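You operate a simulated robot arm through the tools that you are given. There is no shell and no other tool. Be economical: measure what you need, move in short steps, check, and stop when the job is done.

You are at the controls of a simulated robot arm. One attempt, no reset.

JOB
Switch the cabinet on, then drives on, home the machine and load the ring program from the program card.
Fine: pull the stop button out before the drives.

It is judged by the outcome, as a careful person would: the job done as asked, and still so three seconds after it is handed in. It fails if anything else is knocked over, pushed out of place, dropped, spilled or broken.

ROBOT AND FRAMES
A 7-joint arm with a two-finger parallel gripper, fixed in place. Base frame: the origin is at the foot of the arm, x ahead of it, y to its left, z up. Readings come in cm, rad, newtons and seconds.
Its first joint turns from -2.897 to 2.897 rad. Payload 4.4 kg.
The tool frame sits at the grasp point between the pads (the TCP): z along the fingers, y along the line on which they close. The tips reach 2.3 cm beyond it. The gripper opens to 9.4 cm. The fingers are 3.8 cm wide and 1 cm thick; the gripper's body (5.4 by 9.6 cm) begins 3.9 cm behind the TCP.
Orientation is that of the tool frame in the base frame, as a unit quaternion [w, x, y, z]. With the fingers straight down and closing along the base's y, the tool's x points along the base's -x, its y along +y and its z along -z.

CONTROLS
- The arm moves only by the tool send_rows. Its argument "moves" is a list of rows, each an object of numbers (a shift or turn left out is 0, a gripper value left out holds the last): "dx", "dy", "dz": the shift along the tool's x, y, z in m; "rx", "ry", "rz": the turn, a rotation vector about the tool's x, y, z in rad; "jaw": the closure, from 0 (fully open) to 1 (shut). In form: [{"dx": .., "dy": .., "dz": .., "rx": .., "ry": .., "rz": .., "jaw": ..}, ...]. A call has 1 to 10 rows; each row shifts and turns the commanded pose from where the row before left it, along the tool's axes as they then stand. A row lasts 0.2 s, in which the tool goes at most 5 cm and 0.15 rad; a call with a longer step from one row to the next is refused whole, and so is a gripper value outside its range. A pose out of reach is approached as far as the arm can. The call stops where the force on the tool passes 70 N (or 10 N more than at its start, if that is more) or the arm is blocked; 0.2 s more then pass. Each finger travels about 7.2 cm/s and halts on what it meets, pressing with about 39 N; the grip force reading is that of the motor and also rises with nothing between the fingers. The clock runs only during rows and for 0.2 s after the last one: add rows that do not move to give the fingers time. It gives the time, the measured TCP pose, the force on the tool (base axes), the opening and the grip force at its end, in the units of the frame above (readings bear some noise).
- Cameras (640 x 400 px; columns grow to the right, rows downward): "scene" is fixed at [21.95, -50.03, 162.78]; the picture's right is [0.47, -0.88, 0.00], its down [-0.63, -0.34, -0.70] and it looks along [0.62, 0.33, -0.71] (base axes); focal length 256 px, centre (320, 200). "wrist" rides on the gripper at [8.6, 1.6, -7.5] in the tool frame; the picture's right is [-0.18, 0.98, 0.00], its down [-0.58, -0.11, -0.81] and it looks along [-0.79, -0.15, 0.59] (tool axes); focal length 243 px, centre (320, 200). There is no depth. A picture from a camera that has moved, and an enlarged one, comes with that camera's place and axes in the base frame and with its lens.
- get_image(camera): a new picture of that camera. It takes no simulated time.
- close_up(camera, box): a new picture of the part [left, top, right, bottom] of that camera's present view, enlarged. It takes no simulated time.
- hand_in(): hands the job in; it is judged then, once.

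Work in short steps. Places have to be worked out from the pictures, the camera data and where the tool is seen: move nearer, look again, correct. Check each grasp and each placing, and mend what went wrong. You have 120 turns and 68 pictures in all, those below and enlarged ones among them. Open the gripper and draw the arm clear of the work before you hand the job in, unless the task says otherwise; then end with one line.

The tools are called by a JSON object that holds its "name" and its "arguments". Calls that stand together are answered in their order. send_rows: Moves the arm, as the interface text tells. Its arguments: {"type":"object","properties":{"moves":{"type":"array","items":{"type":"object","properties":{"dx":{"type":"number"},"dy":{"type":"number"},"dz":{"type":"number"},"rx":{"type":"number"},"ry":{"type":"number"},"rz":{"type":"number"},"jaw":{"type":"number"}}}}},"required":["moves"]} The other tools are called the same way: get_image (camera) takes a picture; close_up (camera, box) takes an enlarged picture of a part of a camera's view; hand_in () hands the job in.

At the start:

```text
clock: 0.0
eef_pos: [75.74, -44.73, 138.94]
tool_rot: [0.0, 0.0, 1.0, 0.0]
wrist_force: [0.0, -0.2, 0.1]
width: 9.4
finger_force: 0.1
```

scene: 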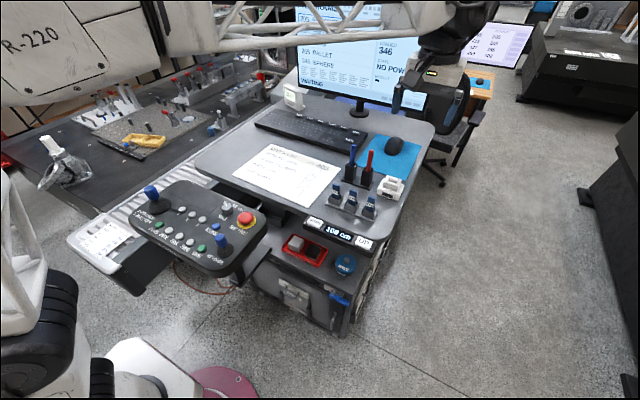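
wrist: 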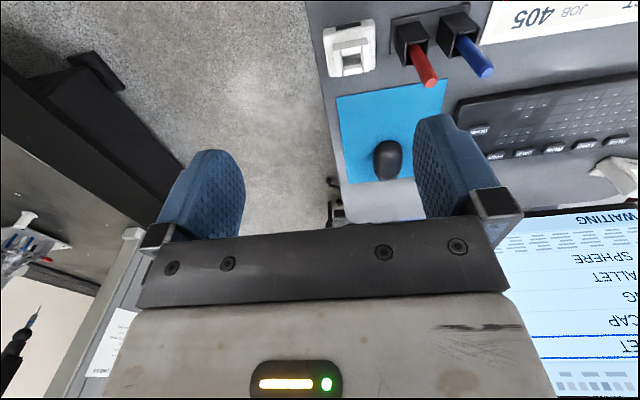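

I'll look closer at the panel, cabinet, card and monitor before moving.

{"name": "close_up", "arguments": {"camera": "scene", "box": [120, 170, 280, 290]}}

{"name": "close_up", "arguments": {"camera": "scene", "box": [250, 170, 410, 340]}}

{"name": "close_up", "arguments": {"camera": "scene", "box": [280, 0, 540, 110]}}

{"name": "close_up", "arguments": {"camera": "scene", "box": [220, 130, 350, 215]}}

```text
3.33 times, centred on (200, 230) of scene
camera zoom: at [21.95, -50.03, 162.78], right [0.47, -0.88, 0.0], down [-0.63, -0.34, -0.7], along [0.62, 0.33, -0.71], focal length 855 px, centre (720, 100)
```

zoom: 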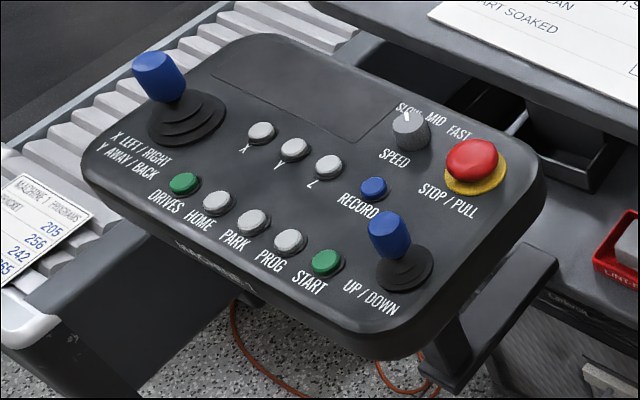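

```text
2.35 times, centred on (330, 255) of scene
camera zoom: at [21.95, -50.03, 162.78], right [0.47, -0.88, 0.0], down [-0.63, -0.34, -0.7], along [0.62, 0.33, -0.71], focal length 603 px, centre (296, 71)
```

zoom: 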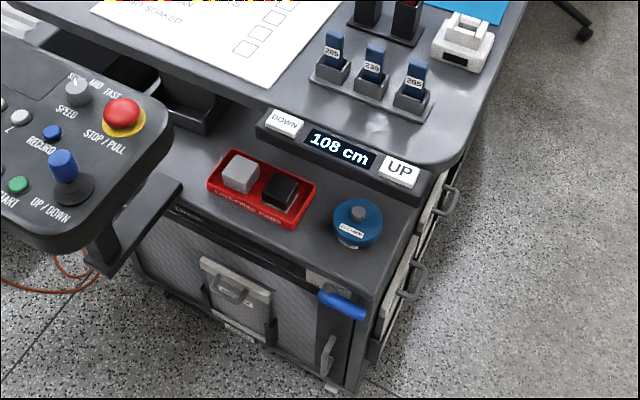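

```text
2.46 times, centred on (410, 55) of scene
camera zoom: at [21.95, -50.03, 162.78], right [0.47, -0.88, 0.0], down [-0.63, -0.34, -0.7], along [0.62, 0.33, -0.71], focal length 631 px, centre (98, 557)
```

zoom: 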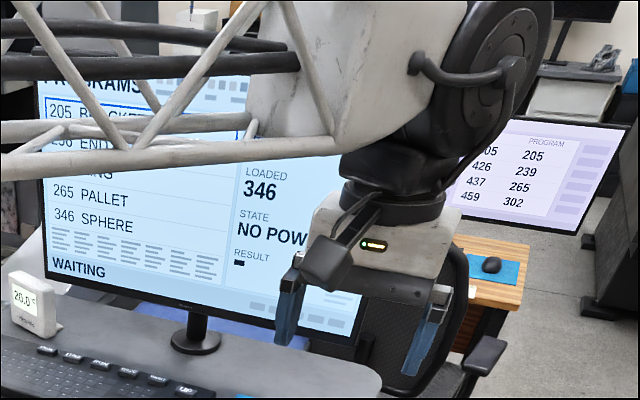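

```text
4.71 times, centred on (285, 172) of scene
camera zoom: at [21.95, -50.03, 162.78], right [0.47, -0.88, 0.0], down [-0.63, -0.34, -0.7], along [0.62, 0.33, -0.71], focal length 1207 px, centre (485, 329)
```

zoom: 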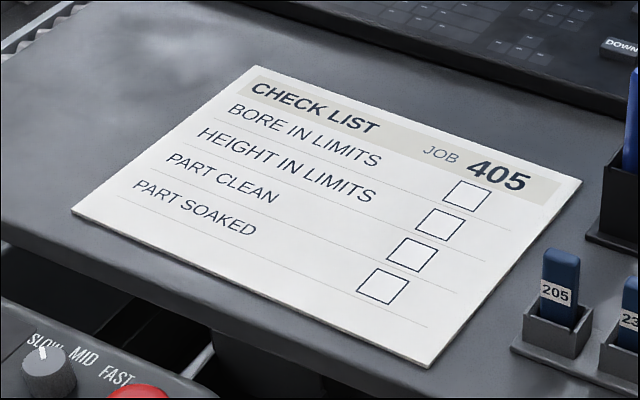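

{"name": "close_up", "arguments": {"camera": "scene", "box": [70, 205, 150, 275]}}

{"name": "close_up", "arguments": {"camera": "scene", "box": [310, 140, 420, 225]}}

{"name": "close_up", "arguments": {"camera": "scene", "box": [250, 90, 370, 165]}}

{"name": "close_up", "arguments": {"camera": "scene", "box": [270, 265, 390, 340]}}

```text
5.71 times, centred on (110, 240) of scene
camera zoom: at [21.95, -50.03, 162.78], right [0.47, -0.88, 0.0], down [-0.63, -0.34, -0.7], along [0.62, 0.33, -0.71], focal length 1465 px, centre (1520, -29)
```

zoom: 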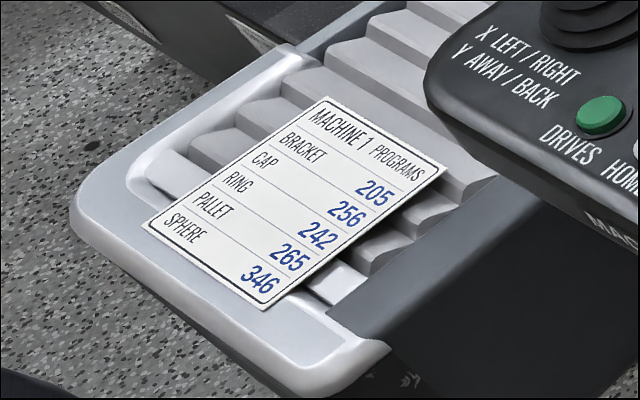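

```text
4.71 times, centred on (365, 182) of scene
camera zoom: at [21.95, -50.03, 162.78], right [0.47, -0.88, 0.0], down [-0.63, -0.34, -0.7], along [0.62, 0.33, -0.71], focal length 1207 px, centre (108, 282)
```

zoom: 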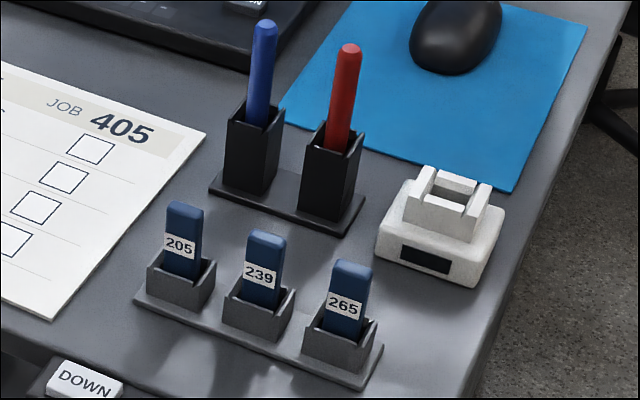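

```text
5.33 times, centred on (310, 128) of scene
camera zoom: at [21.95, -50.03, 162.78], right [0.47, -0.88, 0.0], down [-0.63, -0.34, -0.7], along [0.62, 0.33, -0.71], focal length 1368 px, centre (373, 587)
```

zoom: 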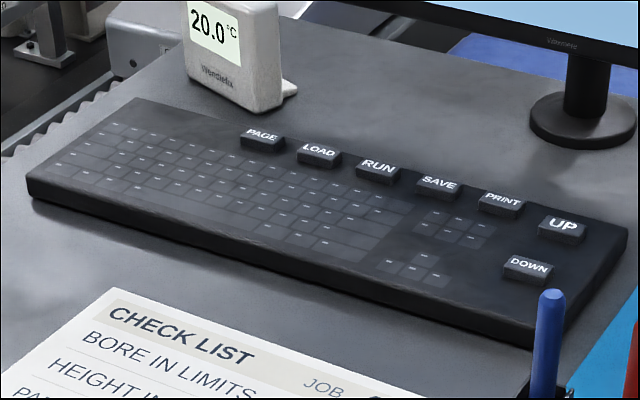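

```text
5.33 times, centred on (330, 302) of scene
camera zoom: at [21.95, -50.03, 162.78], right [0.47, -0.88, 0.0], down [-0.63, -0.34, -0.7], along [0.62, 0.33, -0.71], focal length 1368 px, centre (267, -347)
```

zoom: 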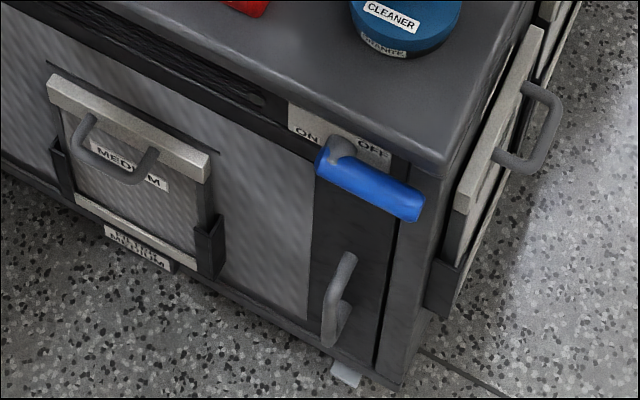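

Ring is 242 on the card. Desk top sits at about z 108. I'll draw the tool back toward the robot, clear of the desk, to view the cabinet switch and pendant with the wrist camera.

{"name": "send_rows", "arguments": {"moves": [{"dx": 0.05}, {"dx": 0.05}, {"dx": 0.05}, {"dx": 0.05}, {"dx": 0.05}, {"dx": 0.05}, {"dx": 0.05}, {"dx": 0.03}]}}

{"name": "get_image", "arguments": {"camera": "wrist"}}

{"name": "get_image", "arguments": {"camera": "scene"}}

```text
clock: 1.8
eef_pos: [37.58, -44.67, 138.85]
tool_rot: [0.0, 0.0, 1.0, -0.001]
wrist_force: [-0.1, -0.2, -0.3]
width: 9.39
finger_force: 0.1
```

```text
57 pictures are left
camera wrist: at [28.89, -42.97, 146.36], right [0.18, 0.98, 0.0], down [0.58, -0.11, 0.81], along [0.79, -0.15, -0.59], focal length 243 px, centre (320, 200)
```

wrist: 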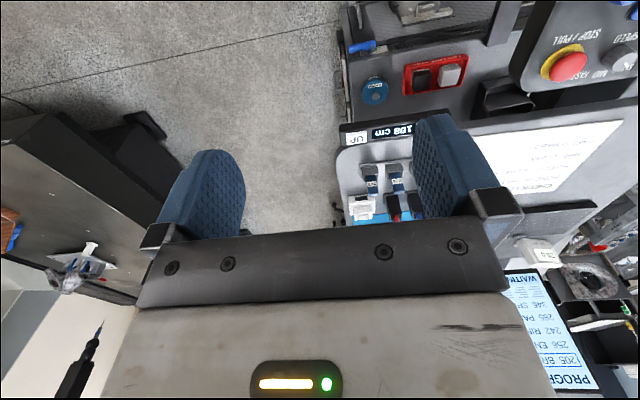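

```text
56 pictures are left
```

scene: 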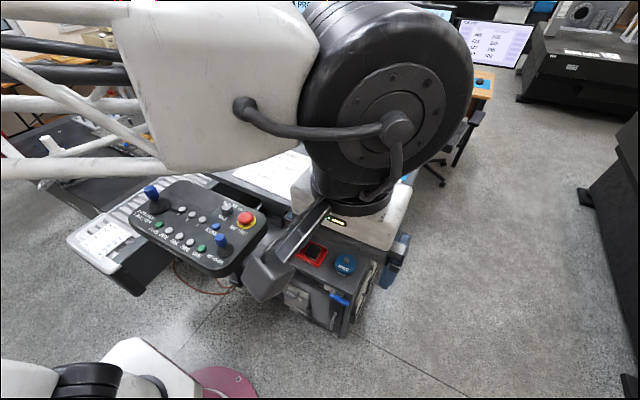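

Now descend in the free space in front of the cabinet to view the blue handle.

{"name": "send_rows", "arguments": {"moves": [{"dx": 0.04, "dz": 0.03}, {"dx": 0.04, "dz": 0.03}, {"dx": 0.03, "dz": 0.04}, {"dz": 0.05}, {"dz": 0.05}, {"dz": 0.05}, {"dz": 0.05}, {"dz": 0.05}, {"dz": 0.05}, {"dz": 0.05}]}}

{"name": "get_image", "arguments": {"camera": "wrist"}}

{"name": "get_image", "arguments": {"camera": "scene"}}

```text
clock: 4.0
eef_pos: [26.55, -44.47, 93.86]
tool_rot: [0.001, 0.001, 1.0, 0.0]
wrist_force: [-0.3, -0.4, 0.1]
width: 9.39
finger_force: 0.1
```

```text
55 pictures are left
camera wrist: at [17.85, -42.83, 101.39], right [0.18, 0.98, 0.0], down [0.58, -0.11, 0.81], along [0.79, -0.15, -0.59], focal length 243 px, centre (320, 200)
```

wrist: 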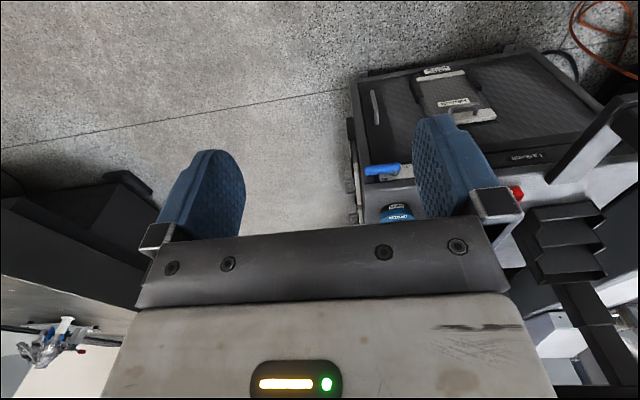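

```text
54 pictures are left
```

scene: 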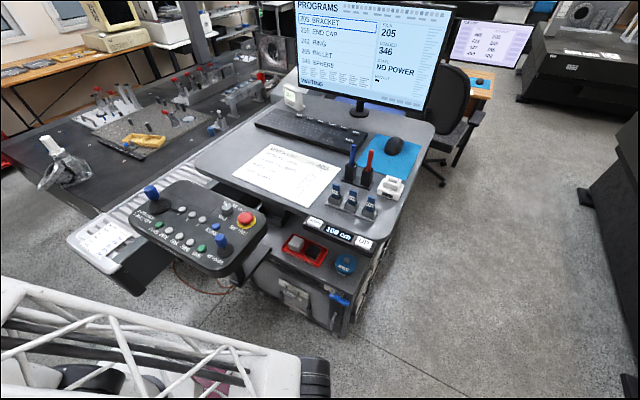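

{"name": "close_up", "arguments": {"camera": "wrist", "box": [350, 80, 450, 230]}}

{"name": "close_up", "arguments": {"camera": "scene", "box": [315, 275, 375, 335]}}

{"name": "close_up", "arguments": {"camera": "scene", "box": [290, 0, 460, 110]}}

```text
2.67 times, centred on (400, 155) of wrist
camera zoom: at [17.85, -42.83, 101.39], right [0.18, 0.98, 0.0], down [0.58, -0.11, 0.81], along [0.79, -0.15, -0.59], focal length 647 px, centre (107, 320)
```

zoom: 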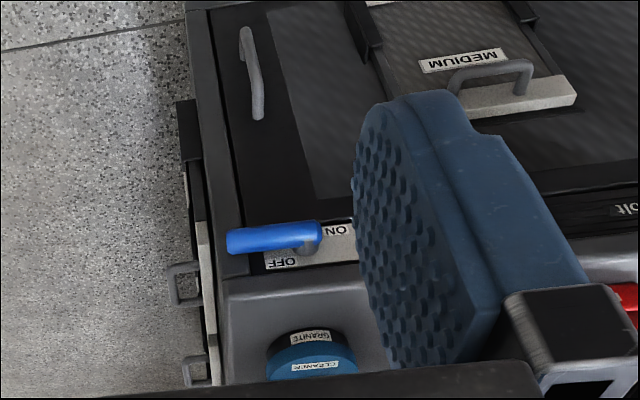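

```text
6.67 times, centred on (345, 305) of scene
camera zoom: at [21.95, -50.03, 162.78], right [0.47, -0.88, 0.0], down [-0.63, -0.34, -0.7], along [0.62, 0.33, -0.71], focal length 1710 px, centre (153, -500)
```

zoom: 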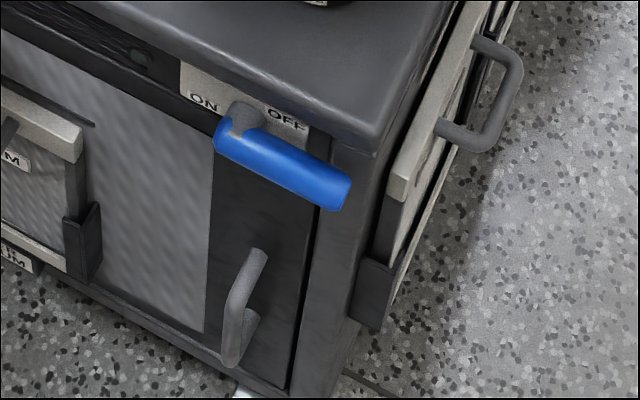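

```text
3.64 times, centred on (375, 55) of scene
camera zoom: at [21.95, -50.03, 162.78], right [0.47, -0.88, 0.0], down [-0.63, -0.34, -0.7], along [0.62, 0.33, -0.71], focal length 932 px, centre (120, 727)
```

zoom: 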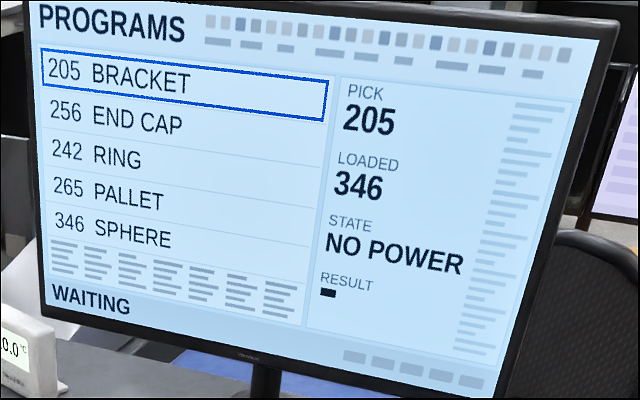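

The handle is a lever on a shaft: pivot about (66,-32,58), tip toward y≈-40, at OFF. I'll step forward and pitch the fingers toward horizontal (+x), jaws shut, to push it.

{"name": "send_rows", "arguments": {"moves": [{"dx": -0.05, "jaw": 1}, {"dx": -0.05, "dz": 0.02}, {"ry": -0.145}, {"ry": -0.145}, {"ry": -0.145}, {"ry": -0.145}, {"ry": -0.145}, {"ry": -0.145}, {"ry": -0.145}, {"ry": -0.145}]}}

{"name": "get_image", "arguments": {"camera": "scene"}}

```text
refused: row 2 steps farther than a row can; nothing moved
```

```text
50 pictures are left
```

scene: 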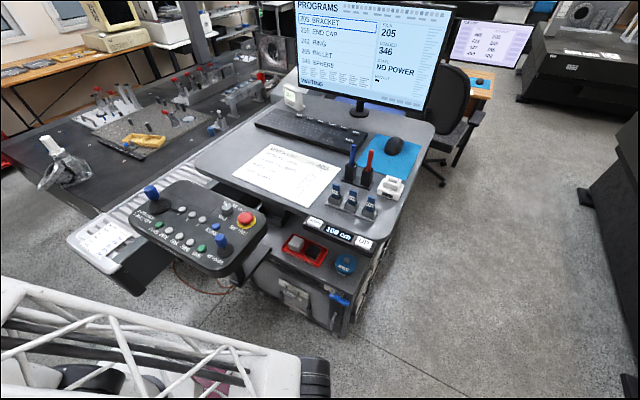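

Row too long; resend with shorter steps, no picture until after.

{"name": "send_rows", "arguments": {"moves": [{"dx": -0.045, "jaw": 1}, {"dx": -0.045, "dz": 0.02}, {"ry": -0.145}, {"ry": -0.145}, {"ry": -0.145}, {"ry": -0.145}, {"ry": -0.145}, {"ry": -0.145}, {"ry": -0.145}, {"ry": -0.145}]}}

```text
clock: 5.7
eef_pos: [35.65, -43.92, 82.04]
tool_rot: [0.32, 0.027, 0.944, 0.077]
wrist_force: [0.9, -0.3, -0.2]
width: 0.0
finger_force: 39.1
stopped in row 8: the arm was blocked; the commanded pose is now the measured one
```

The arm was blocked part way; look at why.

{"name": "get_image", "arguments": {"camera": "scene"}}

{"name": "get_image", "arguments": {"camera": "wrist"}}

```text
49 pictures are left
```

scene: 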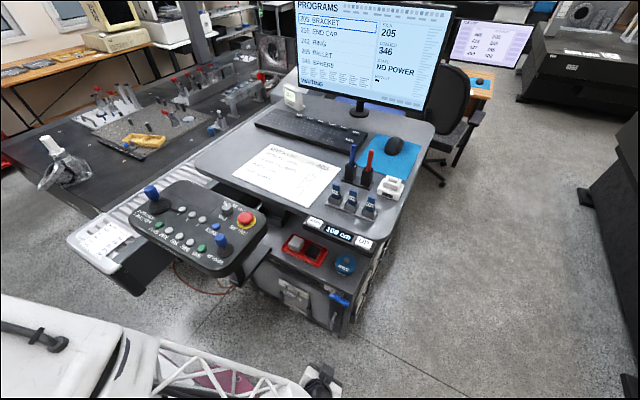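

```text
48 pictures are left
camera wrist: at [24.19, -42.3, 82.97], right [0.15, 0.95, 0.27], down [-0.03, -0.27, 0.96], along [0.99, -0.15, -0.01], focal length 243 px, centre (320, 200)
```

wrist: 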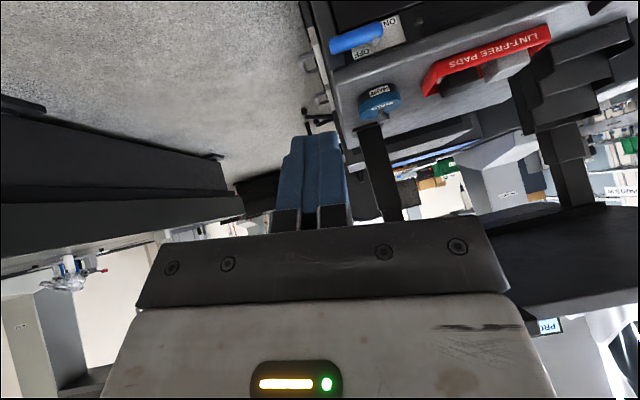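

Likely a wrist joint limit near the base. The ~37° tilt is probably enough; move forward (+x) and take out the roll.

{"name": "send_rows", "arguments": {"moves": [{"dx": -0.032, "dz": 0.024}, {"dx": -0.032, "dz": 0.024}, {"dx": -0.032, "dz": 0.024}, {"rx": 0.065, "rz": -0.05}, {"rx": 0.065, "rz": -0.05}, {}]}}

```text
clock: 7.0
eef_pos: [45.75, -42.7, 73.29]
tool_rot: [0.277, 0.025, 0.959, 0.05]
wrist_force: [0.0, 0.5, 0.0]
width: 0.01
finger_force: 38.8
stopped in row 6: the arm was blocked; the commanded pose is now the measured one
```

{"name": "send_rows", "arguments": {"moves": [{"dx": -0.0273, "dy": 0.013, "dz": 0.031}, {"dx": -0.0273, "dy": 0.013, "dz": 0.031}, {"dx": -0.0273, "dy": 0.013, "dz": 0.031}, {}]}}

{"name": "get_image", "arguments": {"camera": "wrist"}}

{"name": "get_image", "arguments": {"camera": "scene"}}

```text
clock: 8.0
eef_pos: [58.99, -36.35, 69.61]
tool_rot: [0.273, 0.007, 0.96, 0.058]
wrist_force: [0.4, 0.9, -0.8]
width: 0.01
finger_force: 39.2
```

```text
47 pictures are left
camera wrist: at [47.74, -35.07, 71.56], right [0.14, 0.97, 0.21], down [0.07, -0.22, 0.97], along [0.99, -0.12, -0.1], focal length 243 px, centre (320, 200)
```

wrist: 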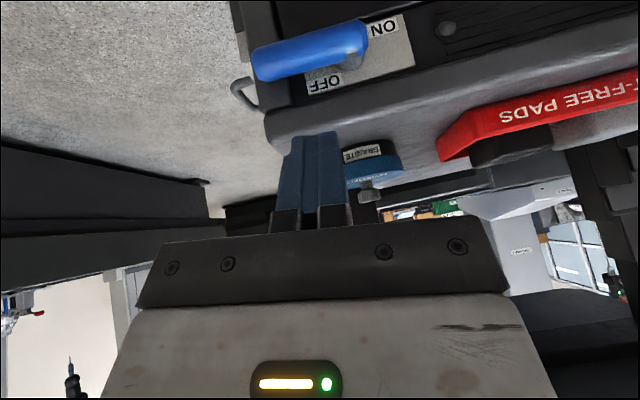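

```text
46 pictures are left
```

scene: 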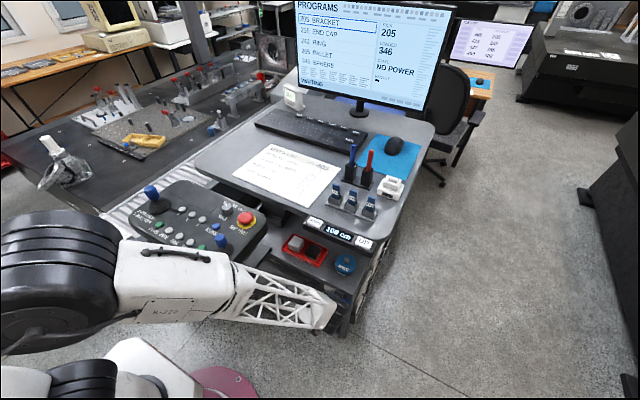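

Lever geometry confirmed (tip ≈(65,-39.5,58.5), pivot ≈(66,-32,58.4)). Move the fingertips just above the lever end.

{"name": "send_rows", "arguments": {"moves": [{"dx": -0.007, "dy": -0.015, "dz": 0.032}, {"dx": -0.007, "dy": -0.015, "dz": 0.032}, {}]}}

{"name": "get_image", "arguments": {"camera": "wrist"}}

```text
clock: 8.8
eef_pos: [62.25, -41.4, 65.44]
tool_rot: [0.279, 0.026, 0.959, 0.049]
wrist_force: [0.3, 0.6, -0.3]
width: 0.0
finger_force: 38.6
```

```text
45 pictures are left
camera wrist: at [51.06, -39.64, 67.29], right [0.18, 0.96, 0.2], down [0.06, -0.22, 0.97], along [0.98, -0.16, -0.09], focal length 243 px, centre (320, 200)
```

wrist: 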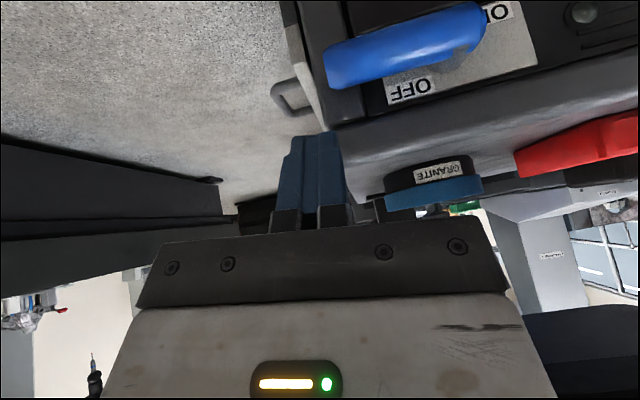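

The arm is tracking at a joint limit; I'll ease tilt and roll a bit to regain precise tracking.

{"name": "send_rows", "arguments": {"moves": [{"ry": 0.13}, {"rx": 0.09, "rz": -0.057}, {}]}}

```text
clock: 9.6
eef_pos: [62.35, -41.42, 65.59]
tool_rot: [0.217, 0.003, 0.976, 0.0]
wrist_force: [0.0, -0.1, -0.5]
width: 0.0
finger_force: 38.8
```

{"name": "send_rows", "arguments": {"moves": [{"dx": -0.005, "dy": 0.031, "dz": 0.0245}, {"dx": 0.0042, "dz": 0.009}, {"dx": 0.0042, "dz": 0.009}, {"dx": 0.0042, "dz": 0.009}, {"dx": 0.0042, "dz": 0.009}]}}

{"name": "get_image", "arguments": {"camera": "wrist"}}

```text
clock: 10.8
eef_pos: [63.98, -38.35, 59.63]
tool_rot: [0.216, 0.003, 0.976, 0.0]
wrist_force: [-0.6, -0.5, 0.4]
width: 0.0
finger_force: 38.8
```

```text
44 pictures are left
camera wrist: at [52.9, -36.53, 62.78], right [0.17, 0.98, 0.08], down [0.19, -0.11, 0.98], along [0.97, -0.15, -0.2], focal length 243 px, centre (320, 200)
```

wrist: 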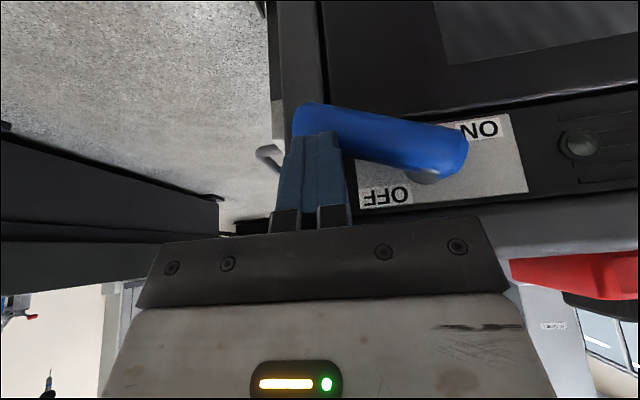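

The lever is following downward. Continue along the arc.

{"name": "send_rows", "arguments": {"moves": [{"dy": 0.0045, "dx": 0.0055, "dz": 0.0118}, {"dy": 0.005, "dx": 0.0042, "dz": 0.009}, {"dy": 0.008, "dx": 0.0042, "dz": 0.009}, {"dy": 0.007, "dx": 0.0034, "dz": 0.0072}, {}]}}

{"name": "get_image", "arguments": {"camera": "wrist"}}

{"name": "close_up", "arguments": {"camera": "scene", "box": [290, 0, 460, 110]}}

```text
clock: 12.0
eef_pos: [63.92, -35.85, 55.64]
tool_rot: [0.216, 0.003, 0.976, 0.001]
wrist_force: [0.4, 0.0, 0.3]
width: 0.01
finger_force: 38.9
```

```text
43 pictures are left
camera wrist: at [52.97, -34.09, 58.71], right [0.17, 0.98, 0.08], down [0.19, -0.11, 0.98], along [0.97, -0.15, -0.2], focal length 243 px, centre (320, 200)
```

wrist: 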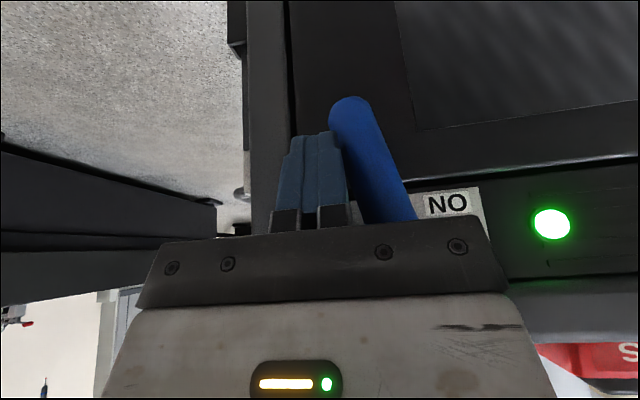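

```text
3.64 times, centred on (375, 55) of scene
camera zoom: at [21.95, -50.03, 162.78], right [0.47, -0.88, 0.0], down [-0.63, -0.34, -0.7], along [0.62, 0.33, -0.71], focal length 932 px, centre (120, 727)
```

zoom: 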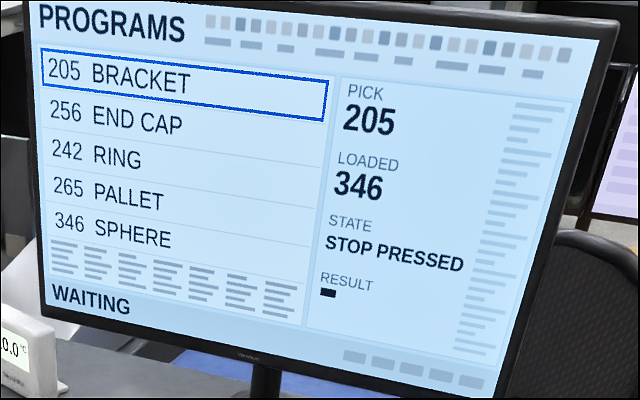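

Power is on (green lamp, state STOP PRESSED). A small extra push toward vertical to be sure it seats, then back off.

{"name": "send_rows", "arguments": {"moves": [{"dy": 0.008, "dx": 0.0025, "dz": 0.005}, {"dy": 0.008, "dx": 0.002, "dz": 0.003}, {}, {"dy": -0.02}, {"dy": -0.02}, {}]}}

{"name": "get_image", "arguments": {"camera": "wrist"}}

```text
clock: 12.6
eef_pos: [64.02, -34.9, 55.0]
tool_rot: [0.219, 0.006, 0.976, -0.005]
wrist_force: [-8.5, -22.8, -4.2]
width: 0.0
finger_force: 39.5
stopped in row 3: the force on the tool passed its limit (the readings are from after the stop); the commanded pose is now the measured one
```

```text
41 pictures are left
camera wrist: at [52.93, -33.16, 58.09], right [0.18, 0.98, 0.07], down [0.18, -0.11, 0.98], along [0.97, -0.16, -0.2], focal length 243 px, centre (320, 200)
```

wrist: 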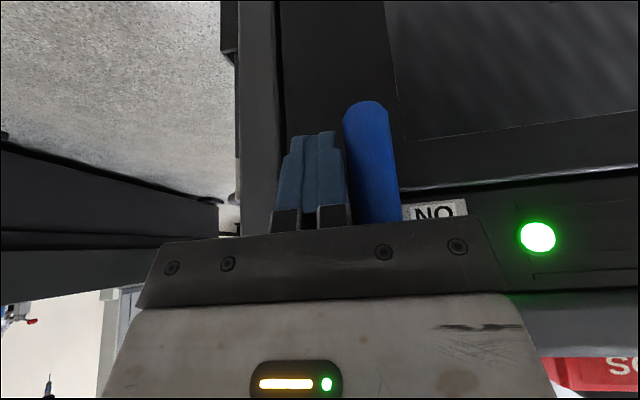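

Lever seated vertical. Retreat away and then up.

{"name": "send_rows", "arguments": {"moves": [{"dy": -0.03}, {"dx": 0.0435, "dz": -0.0204}, {"dx": 0.0435, "dz": -0.0204}, {"dx": 0.0435, "dz": -0.0204}, {"dx": -0.0204, "dz": -0.0435}, {"dx": -0.0204, "dz": -0.0435}, {"dx": -0.0204, "dz": -0.0435}, {"dx": -0.0204, "dz": -0.0435}, {"dx": -0.0204, "dz": -0.0435}, {"dx": -0.0204, "dz": -0.0435}]}}

{"name": "send_rows", "arguments": {"moves": [{"dx": -0.0204, "dz": -0.0435, "ry": 0.14}, {"dx": -0.0127, "dz": -0.046, "ry": 0.14}, {"dx": -0.006, "dz": -0.046, "ry": 0.14}, {"dz": -0.048}, {"dz": -0.048}, {"dz": -0.048}, {"dz": -0.048}, {"dx": 0.045}, {"dx": 0.045}, {}]}}

```text
clock: 14.2
eef_pos: [48.16, -31.1, 58.18]
tool_rot: [0.154, -0.015, 0.986, 0.058]
wrist_force: [-1.1, -1.2, -0.9]
width: 0.02
finger_force: 38.9
stopped in row 7: the arm was blocked; the commanded pose is now the measured one
```

```text
clock: 16.4
eef_pos: [42.26, -35.19, 92.01]
tool_rot: [-0.053, -0.023, 0.997, 0.055]
wrist_force: [0.0, -0.3, 0.0]
width: 0.0
finger_force: 38.8
```

{"name": "send_rows", "arguments": {"moves": [{"dz": -0.045}, {"dz": -0.045}, {"dz": -0.045}, {"dz": -0.045}, {"dz": -0.045}, {"dz": -0.045}, {"dz": -0.045}, {"rx": 0.053, "ry": -0.054, "rz": 0.026, "jaw": 0}, {"rx": 0.053, "ry": -0.054, "rz": 0.026}, {}]}}

{"name": "get_image", "arguments": {"camera": "scene"}}

```text
clock: 18.6
eef_pos: [46.43, -38.46, 122.94]
tool_rot: [-0.001, -0.001, 1.0, 0.003]
wrist_force: [-0.1, 0.6, -0.4]
width: 9.39
finger_force: 0.2
```

```text
40 pictures are left
```

scene: 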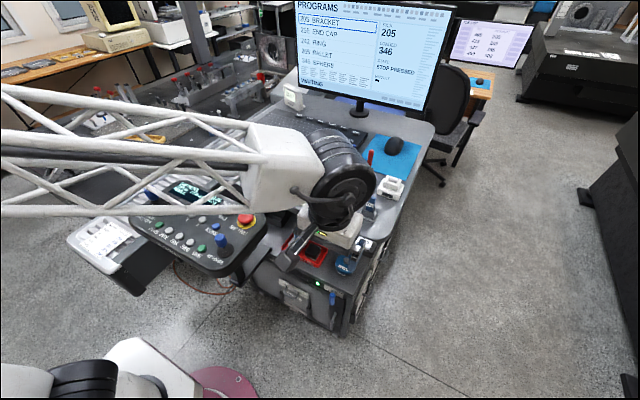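

{"name": "send_rows", "arguments": {"moves": [{"dx": 0.02, "dy": 0.04}, {"dx": 0.02, "dy": 0.04}, {"dx": 0.02, "dy": 0.04}, {"dx": 0.02, "dy": 0.04}, {"dx": 0.02, "dy": 0.04}, {"dx": 0.02, "dy": 0.04}, {"dx": 0.02, "dy": 0.04}, {"dx": 0.02, "dy": 0.04}, {"dy": 0.03}, {}]}}

{"name": "get_image", "arguments": {"camera": "wrist"}}

```text
clock: 20.8
eef_pos: [30.09, -3.72, 123.33]
tool_rot: [0.001, 0.003, 1.0, 0.001]
wrist_force: [0.9, -0.1, 0.6]
width: 9.41
finger_force: 0.2
```

```text
39 pictures are left
camera wrist: at [21.4, -2.0, 130.86], right [0.19, 0.98, 0.0], down [0.58, -0.11, 0.81], along [0.79, -0.15, -0.59], focal length 243 px, centre (320, 200)
```

wrist: 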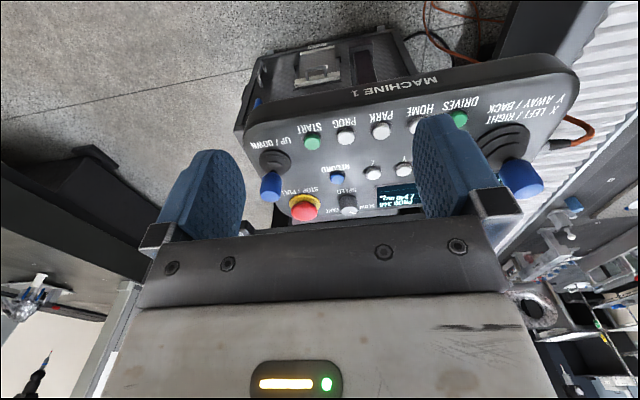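

Triangulation: stop head ≈(53.5,-10.3,108.4), buttons row at x≈41 from DRIVES y≈10.7 to START y≈-6.5. Move nearer to the stop button and look.

{"name": "send_rows", "arguments": {"moves": [{"dx": -0.04, "dy": -0.016}, {"dx": -0.04, "dy": -0.016}, {"dx": -0.04, "dy": -0.016}, {"dx": -0.04, "dy": -0.016, "dz": 0.02}, {}]}}

{"name": "get_image", "arguments": {"camera": "wrist"}}

{"name": "get_image", "arguments": {"camera": "scene"}}

```text
clock: 22.0
eef_pos: [46.26, -10.28, 121.39]
tool_rot: [0.0, 0.002, 1.0, 0.001]
wrist_force: [0.1, 0.6, 0.1]
width: 9.39
finger_force: 0.0
```

```text
38 pictures are left
camera wrist: at [37.65, -8.58, 128.84], right [0.19, 0.98, 0.0], down [0.58, -0.11, 0.81], along [0.79, -0.15, -0.59], focal length 243 px, centre (320, 200)
```

wrist: 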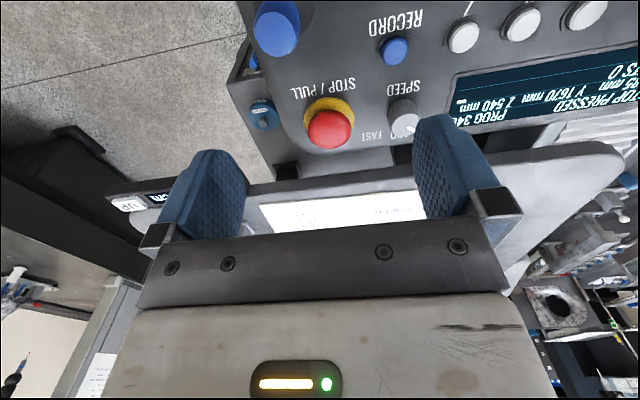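

```text
37 pictures are left
```

scene: 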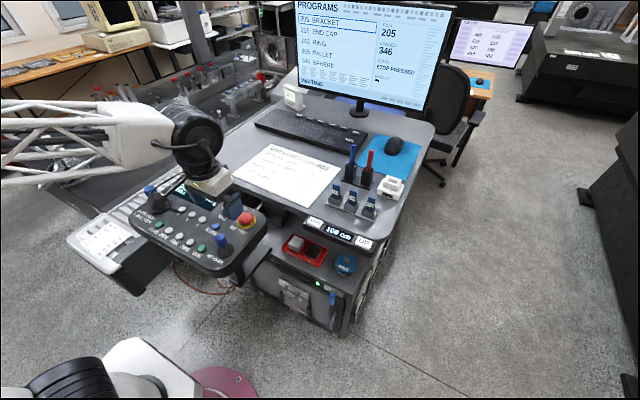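

Stop head now put at ≈(53.2,-10.5,108.4), Ø≈4.8. Move above it with a partly closed jaw and look.

{"name": "send_rows", "arguments": {"moves": [{"dx": -0.035, "dy": -0.001, "jaw": 0.22}, {"dx": -0.034, "dy": -0.001, "dz": 0.01}, {"dz": 0.04}, {"dz": 0.03}, {}]}}

{"name": "get_image", "arguments": {"camera": "wrist"}}

{"name": "close_up", "arguments": {"camera": "scene", "box": [190, 150, 310, 260]}}

```text
clock: 23.2
eef_pos: [53.32, -10.35, 113.23]
tool_rot: [0.0, 0.003, 1.0, 0.0]
wrist_force: [-0.2, 0.1, 0.0]
width: 7.34
finger_force: 0.1
```

```text
36 pictures are left
camera wrist: at [44.58, -8.62, 120.81], right [0.19, 0.98, 0.0], down [0.58, -0.11, 0.81], along [0.79, -0.15, -0.59], focal length 243 px, centre (320, 200)
```

wrist: 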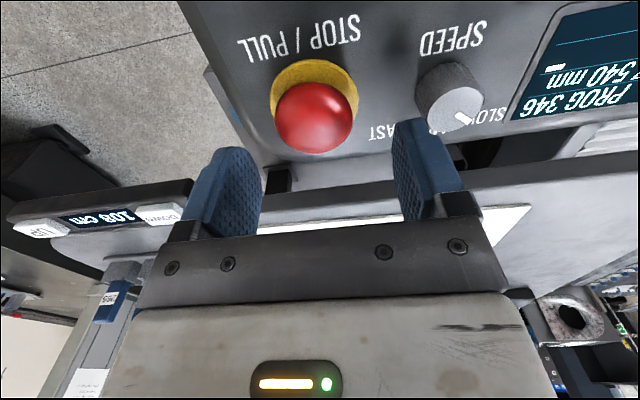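

```text
3.64 times, centred on (250, 205) of scene
camera zoom: at [21.95, -50.03, 162.78], right [0.47, -0.88, 0.0], down [-0.63, -0.34, -0.7], along [0.62, 0.33, -0.71], focal length 932 px, centre (574, 182)
```

zoom: 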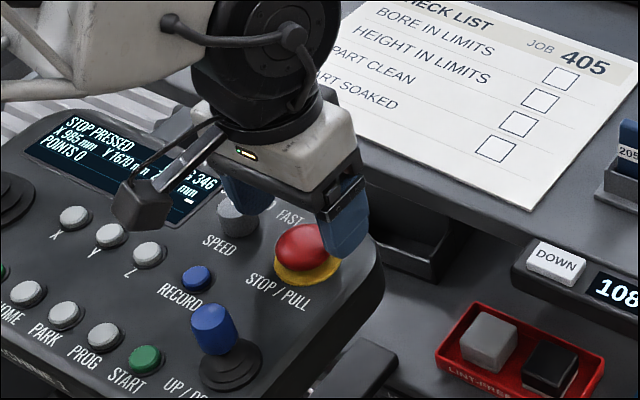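

{"name": "send_rows", "arguments": {"moves": [{"dy": -0.0025, "dz": 0.02}, {"dz": 0.015}, {"dz": 0.01}, {}]}}

{"name": "get_image", "arguments": {"camera": "wrist"}}

{"name": "close_up", "arguments": {"camera": "scene", "box": [210, 170, 290, 240]}}

```text
clock: 23.9
eef_pos: [53.2, -10.61, 110.37]
tool_rot: [0.005, 0.002, 1.0, 0.0]
wrist_force: [-3.6, -0.3, 8.2]
width: 7.33
finger_force: 0.1
stopped in row 3: the force on the tool passed its limit (the readings are from after the stop); the commanded pose is now the measured one
```

```text
34 pictures are left
camera wrist: at [44.38, -8.83, 117.74], right [0.19, 0.98, 0.0], down [0.57, -0.11, 0.81], along [0.8, -0.15, -0.58], focal length 243 px, centre (320, 200)
```

wrist: 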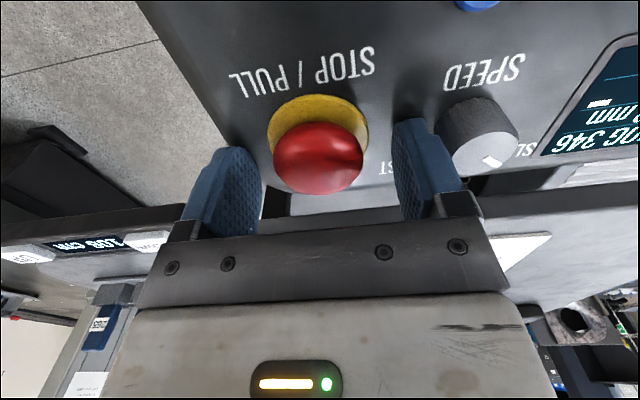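

```text
5.71 times, centred on (250, 205) of scene
camera zoom: at [21.95, -50.03, 162.78], right [0.47, -0.88, 0.0], down [-0.63, -0.34, -0.7], along [0.62, 0.33, -0.71], focal length 1465 px, centre (720, 171)
```

zoom: 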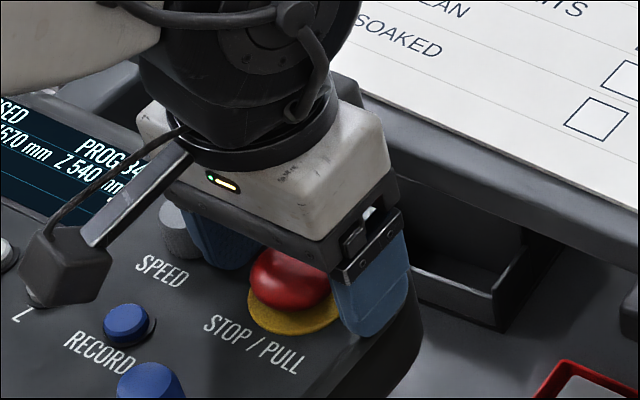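

Tips lightly touched the panel (z≈108) either side of the red head. Lift 3 mm and close on the head.

{"name": "send_rows", "arguments": {"moves": [{"dz": -0.003}, {"jaw": 1}, {}, {}, {}]}}

{"name": "get_image", "arguments": {"camera": "wrist"}}

```text
clock: 25.1
eef_pos: [53.15, -10.52, 110.57]
tool_rot: [0.005, 0.001, 1.0, 0.0]
wrist_force: [0.9, 10.5, -2.9]
width: 4.18
finger_force: 45.0
```

```text
32 pictures are left
camera wrist: at [44.36, -8.8, 117.99], right [0.19, 0.98, 0.0], down [0.57, -0.11, 0.81], along [0.8, -0.15, -0.59], focal length 243 px, centre (320, 200)
```

wrist: 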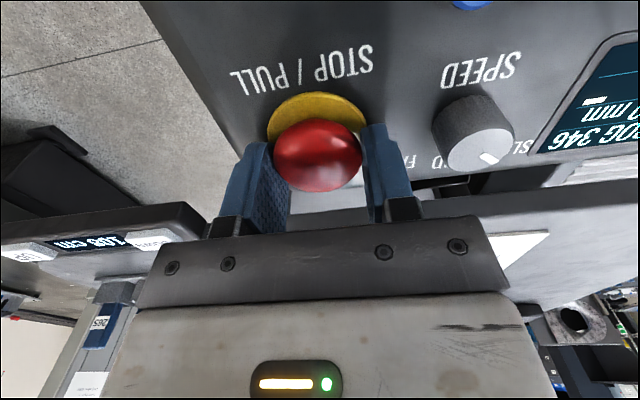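

Head is gripped (4.2 cm, 45 N). Pull straight up with a slight lean toward the robot.

{"name": "send_rows", "arguments": {"moves": [{"dz": -0.004}, {"dz": -0.005, "dx": 0.001}, {"dz": -0.005, "dx": 0.001}, {}]}}

{"name": "close_up", "arguments": {"camera": "scene", "box": [290, 0, 460, 110]}}

```text
clock: 26.1
eef_pos: [52.87, -10.65, 111.96]
tool_rot: [0.002, 0.003, 1.0, 0.001]
wrist_force: [-5.6, -7.9, -41.8]
width: 4.19
finger_force: 45.4
```

```text
3.64 times, centred on (375, 55) of scene
camera zoom: at [21.95, -50.03, 162.78], right [0.47, -0.88, 0.0], down [-0.63, -0.34, -0.7], along [0.62, 0.33, -0.71], focal length 932 px, centre (120, 727)
```

zoom: 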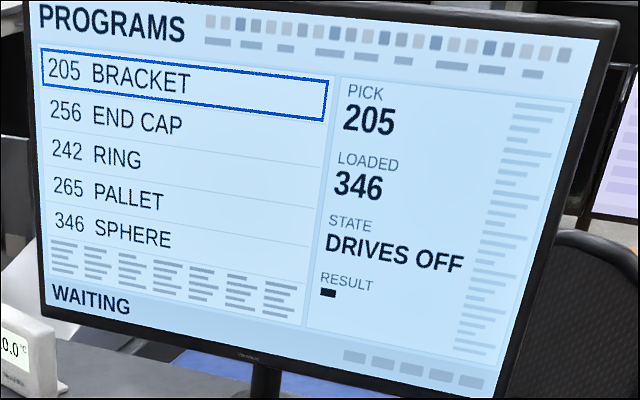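

The stop is out (state DRIVES OFF). Release, lift clear, and move above the DRIVES button.

{"name": "send_rows", "arguments": {"moves": [{"jaw": 0.22}, {}, {"dz": -0.04}, {"dz": -0.04}, {"dx": 0.03, "dy": 0.03}, {"dx": 0.03, "dy": 0.03}, {"dx": 0.03, "dy": 0.035}, {"dx": 0.02, "dy": 0.04}, {"dx": 0.01, "dy": 0.04}, {"dy": 0.038, "jaw": 1}]}}

{"name": "get_image", "arguments": {"camera": "wrist"}}

```text
clock: 28.3
eef_pos: [40.83, 11.06, 119.88]
tool_rot: [0.005, 0.002, 1.0, 0.0]
wrist_force: [0.3, 0.5, -0.2]
width: 1.74
finger_force: 0.1
```

```text
30 pictures are left
camera wrist: at [32.17, 12.55, 127.27], right [0.19, 0.98, 0.0], down [0.57, -0.11, 0.81], along [0.8, -0.15, -0.58], focal length 243 px, centre (320, 200)
```

wrist: 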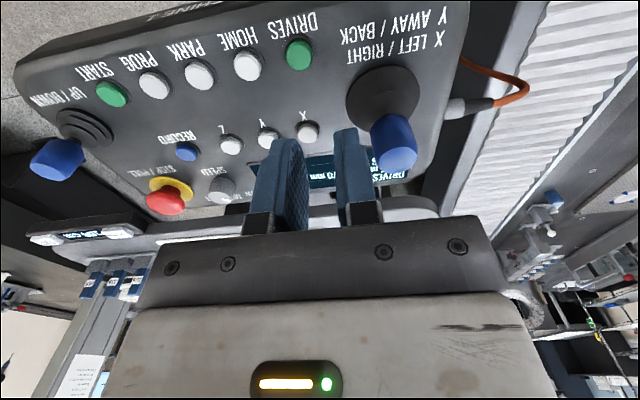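

DRIVES refined to ≈(40.2,9.6,108). Move over it and press slowly.

{"name": "send_rows", "arguments": {"moves": [{"dx": 0.006, "dy": -0.0145}, {"dz": 0.045}, {"dz": 0.035}, {"dz": 0.006}, {"dz": 0.004}, {"dz": 0.004}, {"dz": 0.004}, {}]}}

{"name": "get_image", "arguments": {"camera": "wrist"}}

{"name": "close_up", "arguments": {"camera": "scene", "box": [290, 0, 460, 110]}}

```text
clock: 29.9
eef_pos: [40.51, 9.33, 110.64]
tool_rot: [0.007, 0.002, 1.0, 0.001]
wrist_force: [-9.0, -2.0, 16.2]
width: 0.0
finger_force: 39.2
stopped in row 7: the force on the tool passed its limit (the readings are from after the stop); the commanded pose is now the measured one
```

```text
29 pictures are left
camera wrist: at [31.68, 11.04, 118.05], right [0.19, 0.98, 0.01], down [0.57, -0.11, 0.82], along [0.8, -0.15, -0.58], focal length 243 px, centre (320, 200)
```

wrist: 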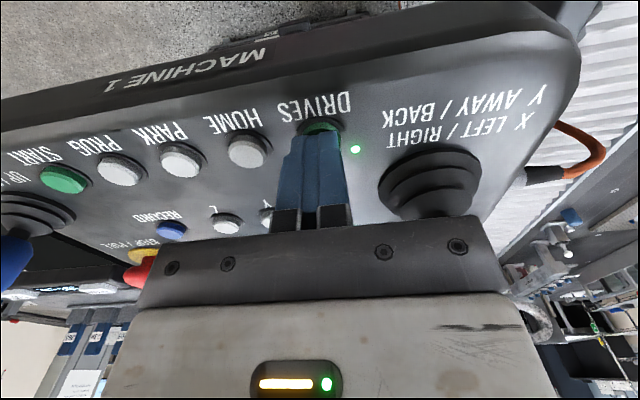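

```text
3.64 times, centred on (375, 55) of scene
camera zoom: at [21.95, -50.03, 162.78], right [0.47, -0.88, 0.0], down [-0.63, -0.34, -0.7], along [0.62, 0.33, -0.71], focal length 932 px, centre (120, 727)
```

zoom: 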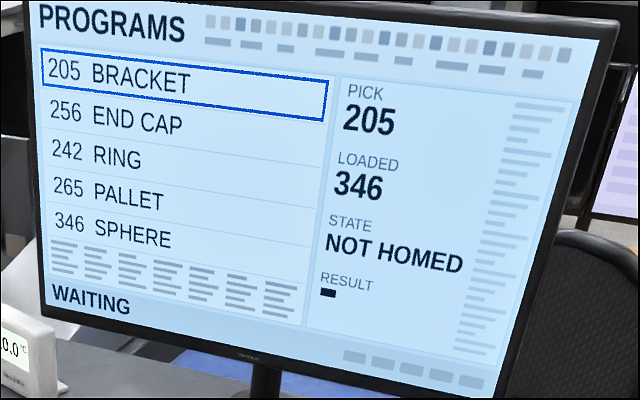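

Drives are on (NOT HOMED). Lift, shift to HOME and press.

{"name": "send_rows", "arguments": {"moves": [{"dz": -0.025}, {"dy": -0.04, "dx": 0.004}, {}, {"dz": 0.017}, {"dz": 0.004}, {"dz": 0.004}, {"dz": 0.004}, {}]}}

{"name": "get_image", "arguments": {"camera": "wrist"}}

{"name": "close_up", "arguments": {"camera": "scene", "box": [290, 0, 460, 110]}}

```text
clock: 31.5
eef_pos: [40.1, 5.32, 110.73]
tool_rot: [0.01, 0.001, 1.0, 0.001]
wrist_force: [-9.9, -4.4, 20.6]
width: 0.02
finger_force: 39.2
stopped in row 8: the force on the tool passed its limit (the readings are from after the stop); the commanded pose is now the measured one
```

```text
27 pictures are left
camera wrist: at [31.3, 6.97, 118.0], right [0.19, 0.98, 0.01], down [0.56, -0.11, 0.82], along [0.8, -0.15, -0.57], focal length 243 px, centre (320, 200)
```

wrist: 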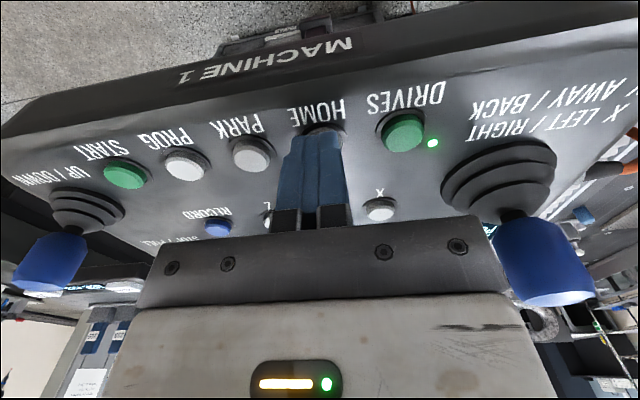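

```text
3.64 times, centred on (375, 55) of scene
camera zoom: at [21.95, -50.03, 162.78], right [0.47, -0.88, 0.0], down [-0.63, -0.34, -0.7], along [0.62, 0.33, -0.71], focal length 932 px, centre (120, 727)
```

zoom: 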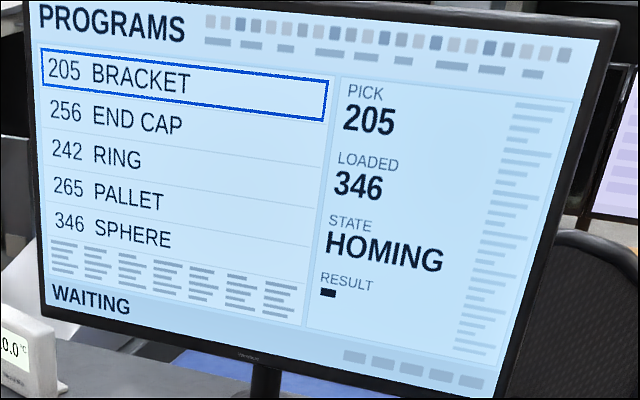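

Homing in progress. Lift straight up and go high over the desk toward the keyboard while it homes.

{"name": "send_rows", "arguments": {"moves": [{"dz": -0.04}, {"dz": -0.048}, {"dz": -0.048}, {"dz": -0.048}, {"dx": -0.045, "dy": -0.02}, {"dx": -0.045, "dy": -0.02}, {"dx": -0.045, "dy": -0.02}, {"dx": -0.045, "dy": -0.02}, {"dx": -0.045, "dy": -0.02}, {"dx": -0.045, "dy": -0.02}]}}

{"name": "send_rows", "arguments": {"moves": [{"dx": -0.045, "dy": -0.02}, {"dx": -0.045, "dy": -0.02}, {"dx": -0.03}, {}]}}

{"name": "get_image", "arguments": {"camera": "wrist"}}

{"name": "get_image", "arguments": {"camera": "scene"}}

```text
clock: 33.7
eef_pos: [66.79, -6.89, 129.67]
tool_rot: [0.01, 0.002, 1.0, 0.001]
wrist_force: [0.3, 0.7, 1.3]
width: 0.0
finger_force: 38.6
```

```text
clock: 34.7
eef_pos: [78.84, -10.63, 129.75]
tool_rot: [0.01, 0.002, 1.0, 0.0]
wrist_force: [0.3, 0.3, 0.2]
width: 0.01
finger_force: 38.7
```

```text
25 pictures are left
camera wrist: at [70.06, -8.95, 137.14], right [0.19, 0.98, 0.01], down [0.56, -0.11, 0.82], along [0.8, -0.15, -0.58], focal length 243 px, centre (320, 200)
```

wrist: 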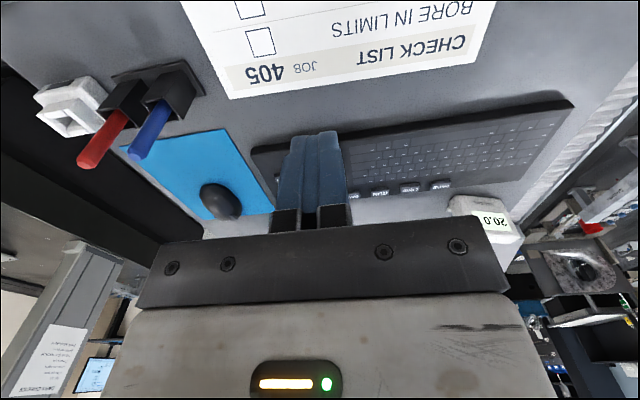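

```text
24 pictures are left
```

scene: 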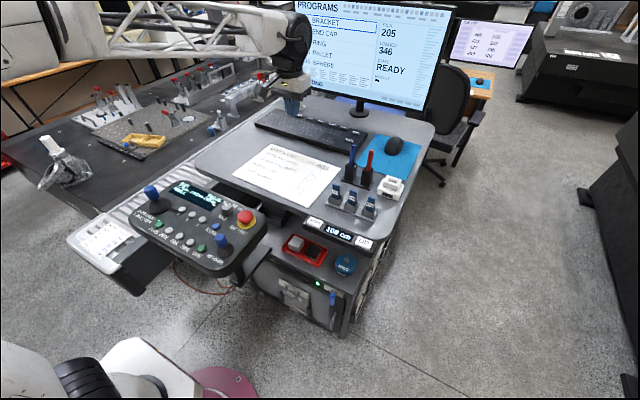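

State is READY: homed. DOWN key ≈(100.5,-20.4,110.5), LOAD ≈(108,0.8,110). Test reach toward DOWN, staying high.

{"name": "send_rows", "arguments": {"moves": [{"dx": -0.04, "dy": -0.02}, {"dx": -0.04, "dy": -0.02}, {"dx": -0.04, "dy": -0.02}, {"dx": -0.04, "dy": -0.02}, {"dx": -0.04, "dy": -0.02}, {"dx": -0.01}, {"dz": 0.04}, {"dz": 0.03}, {}]}}

{"name": "get_image", "arguments": {"camera": "wrist"}}

{"name": "close_up", "arguments": {"camera": "scene", "box": [270, 60, 430, 160]}}

```text
clock: 36.7
eef_pos: [99.64, -20.93, 123.07]
tool_rot: [0.01, 0.002, 1.0, 0.001]
wrist_force: [0.6, 0.5, -0.2]
width: 0.02
finger_force: 38.8
```

```text
23 pictures are left
camera wrist: at [90.91, -19.33, 130.47], right [0.19, 0.98, 0.01], down [0.56, -0.11, 0.82], along [0.8, -0.15, -0.58], focal length 243 px, centre (320, 200)
```

wrist: 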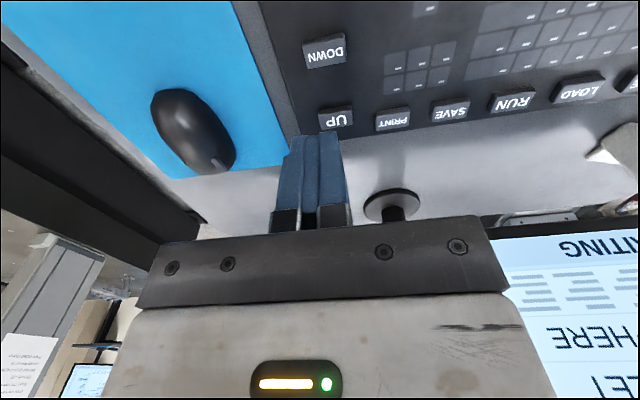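

```text
4.00 times, centred on (350, 110) of scene
camera zoom: at [21.95, -50.03, 162.78], right [0.47, -0.88, 0.0], down [-0.63, -0.34, -0.7], along [0.62, 0.33, -0.71], focal length 1026 px, centre (200, 560)
```

zoom: 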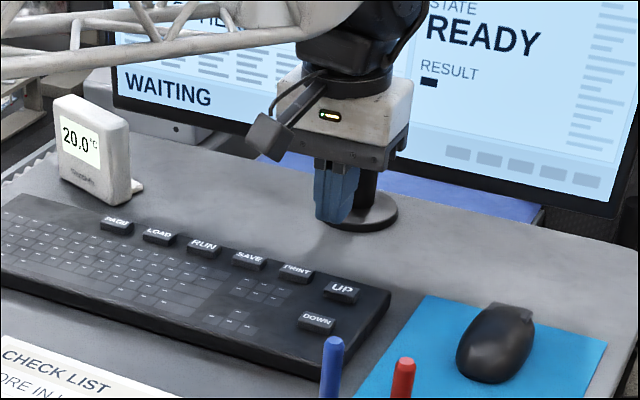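

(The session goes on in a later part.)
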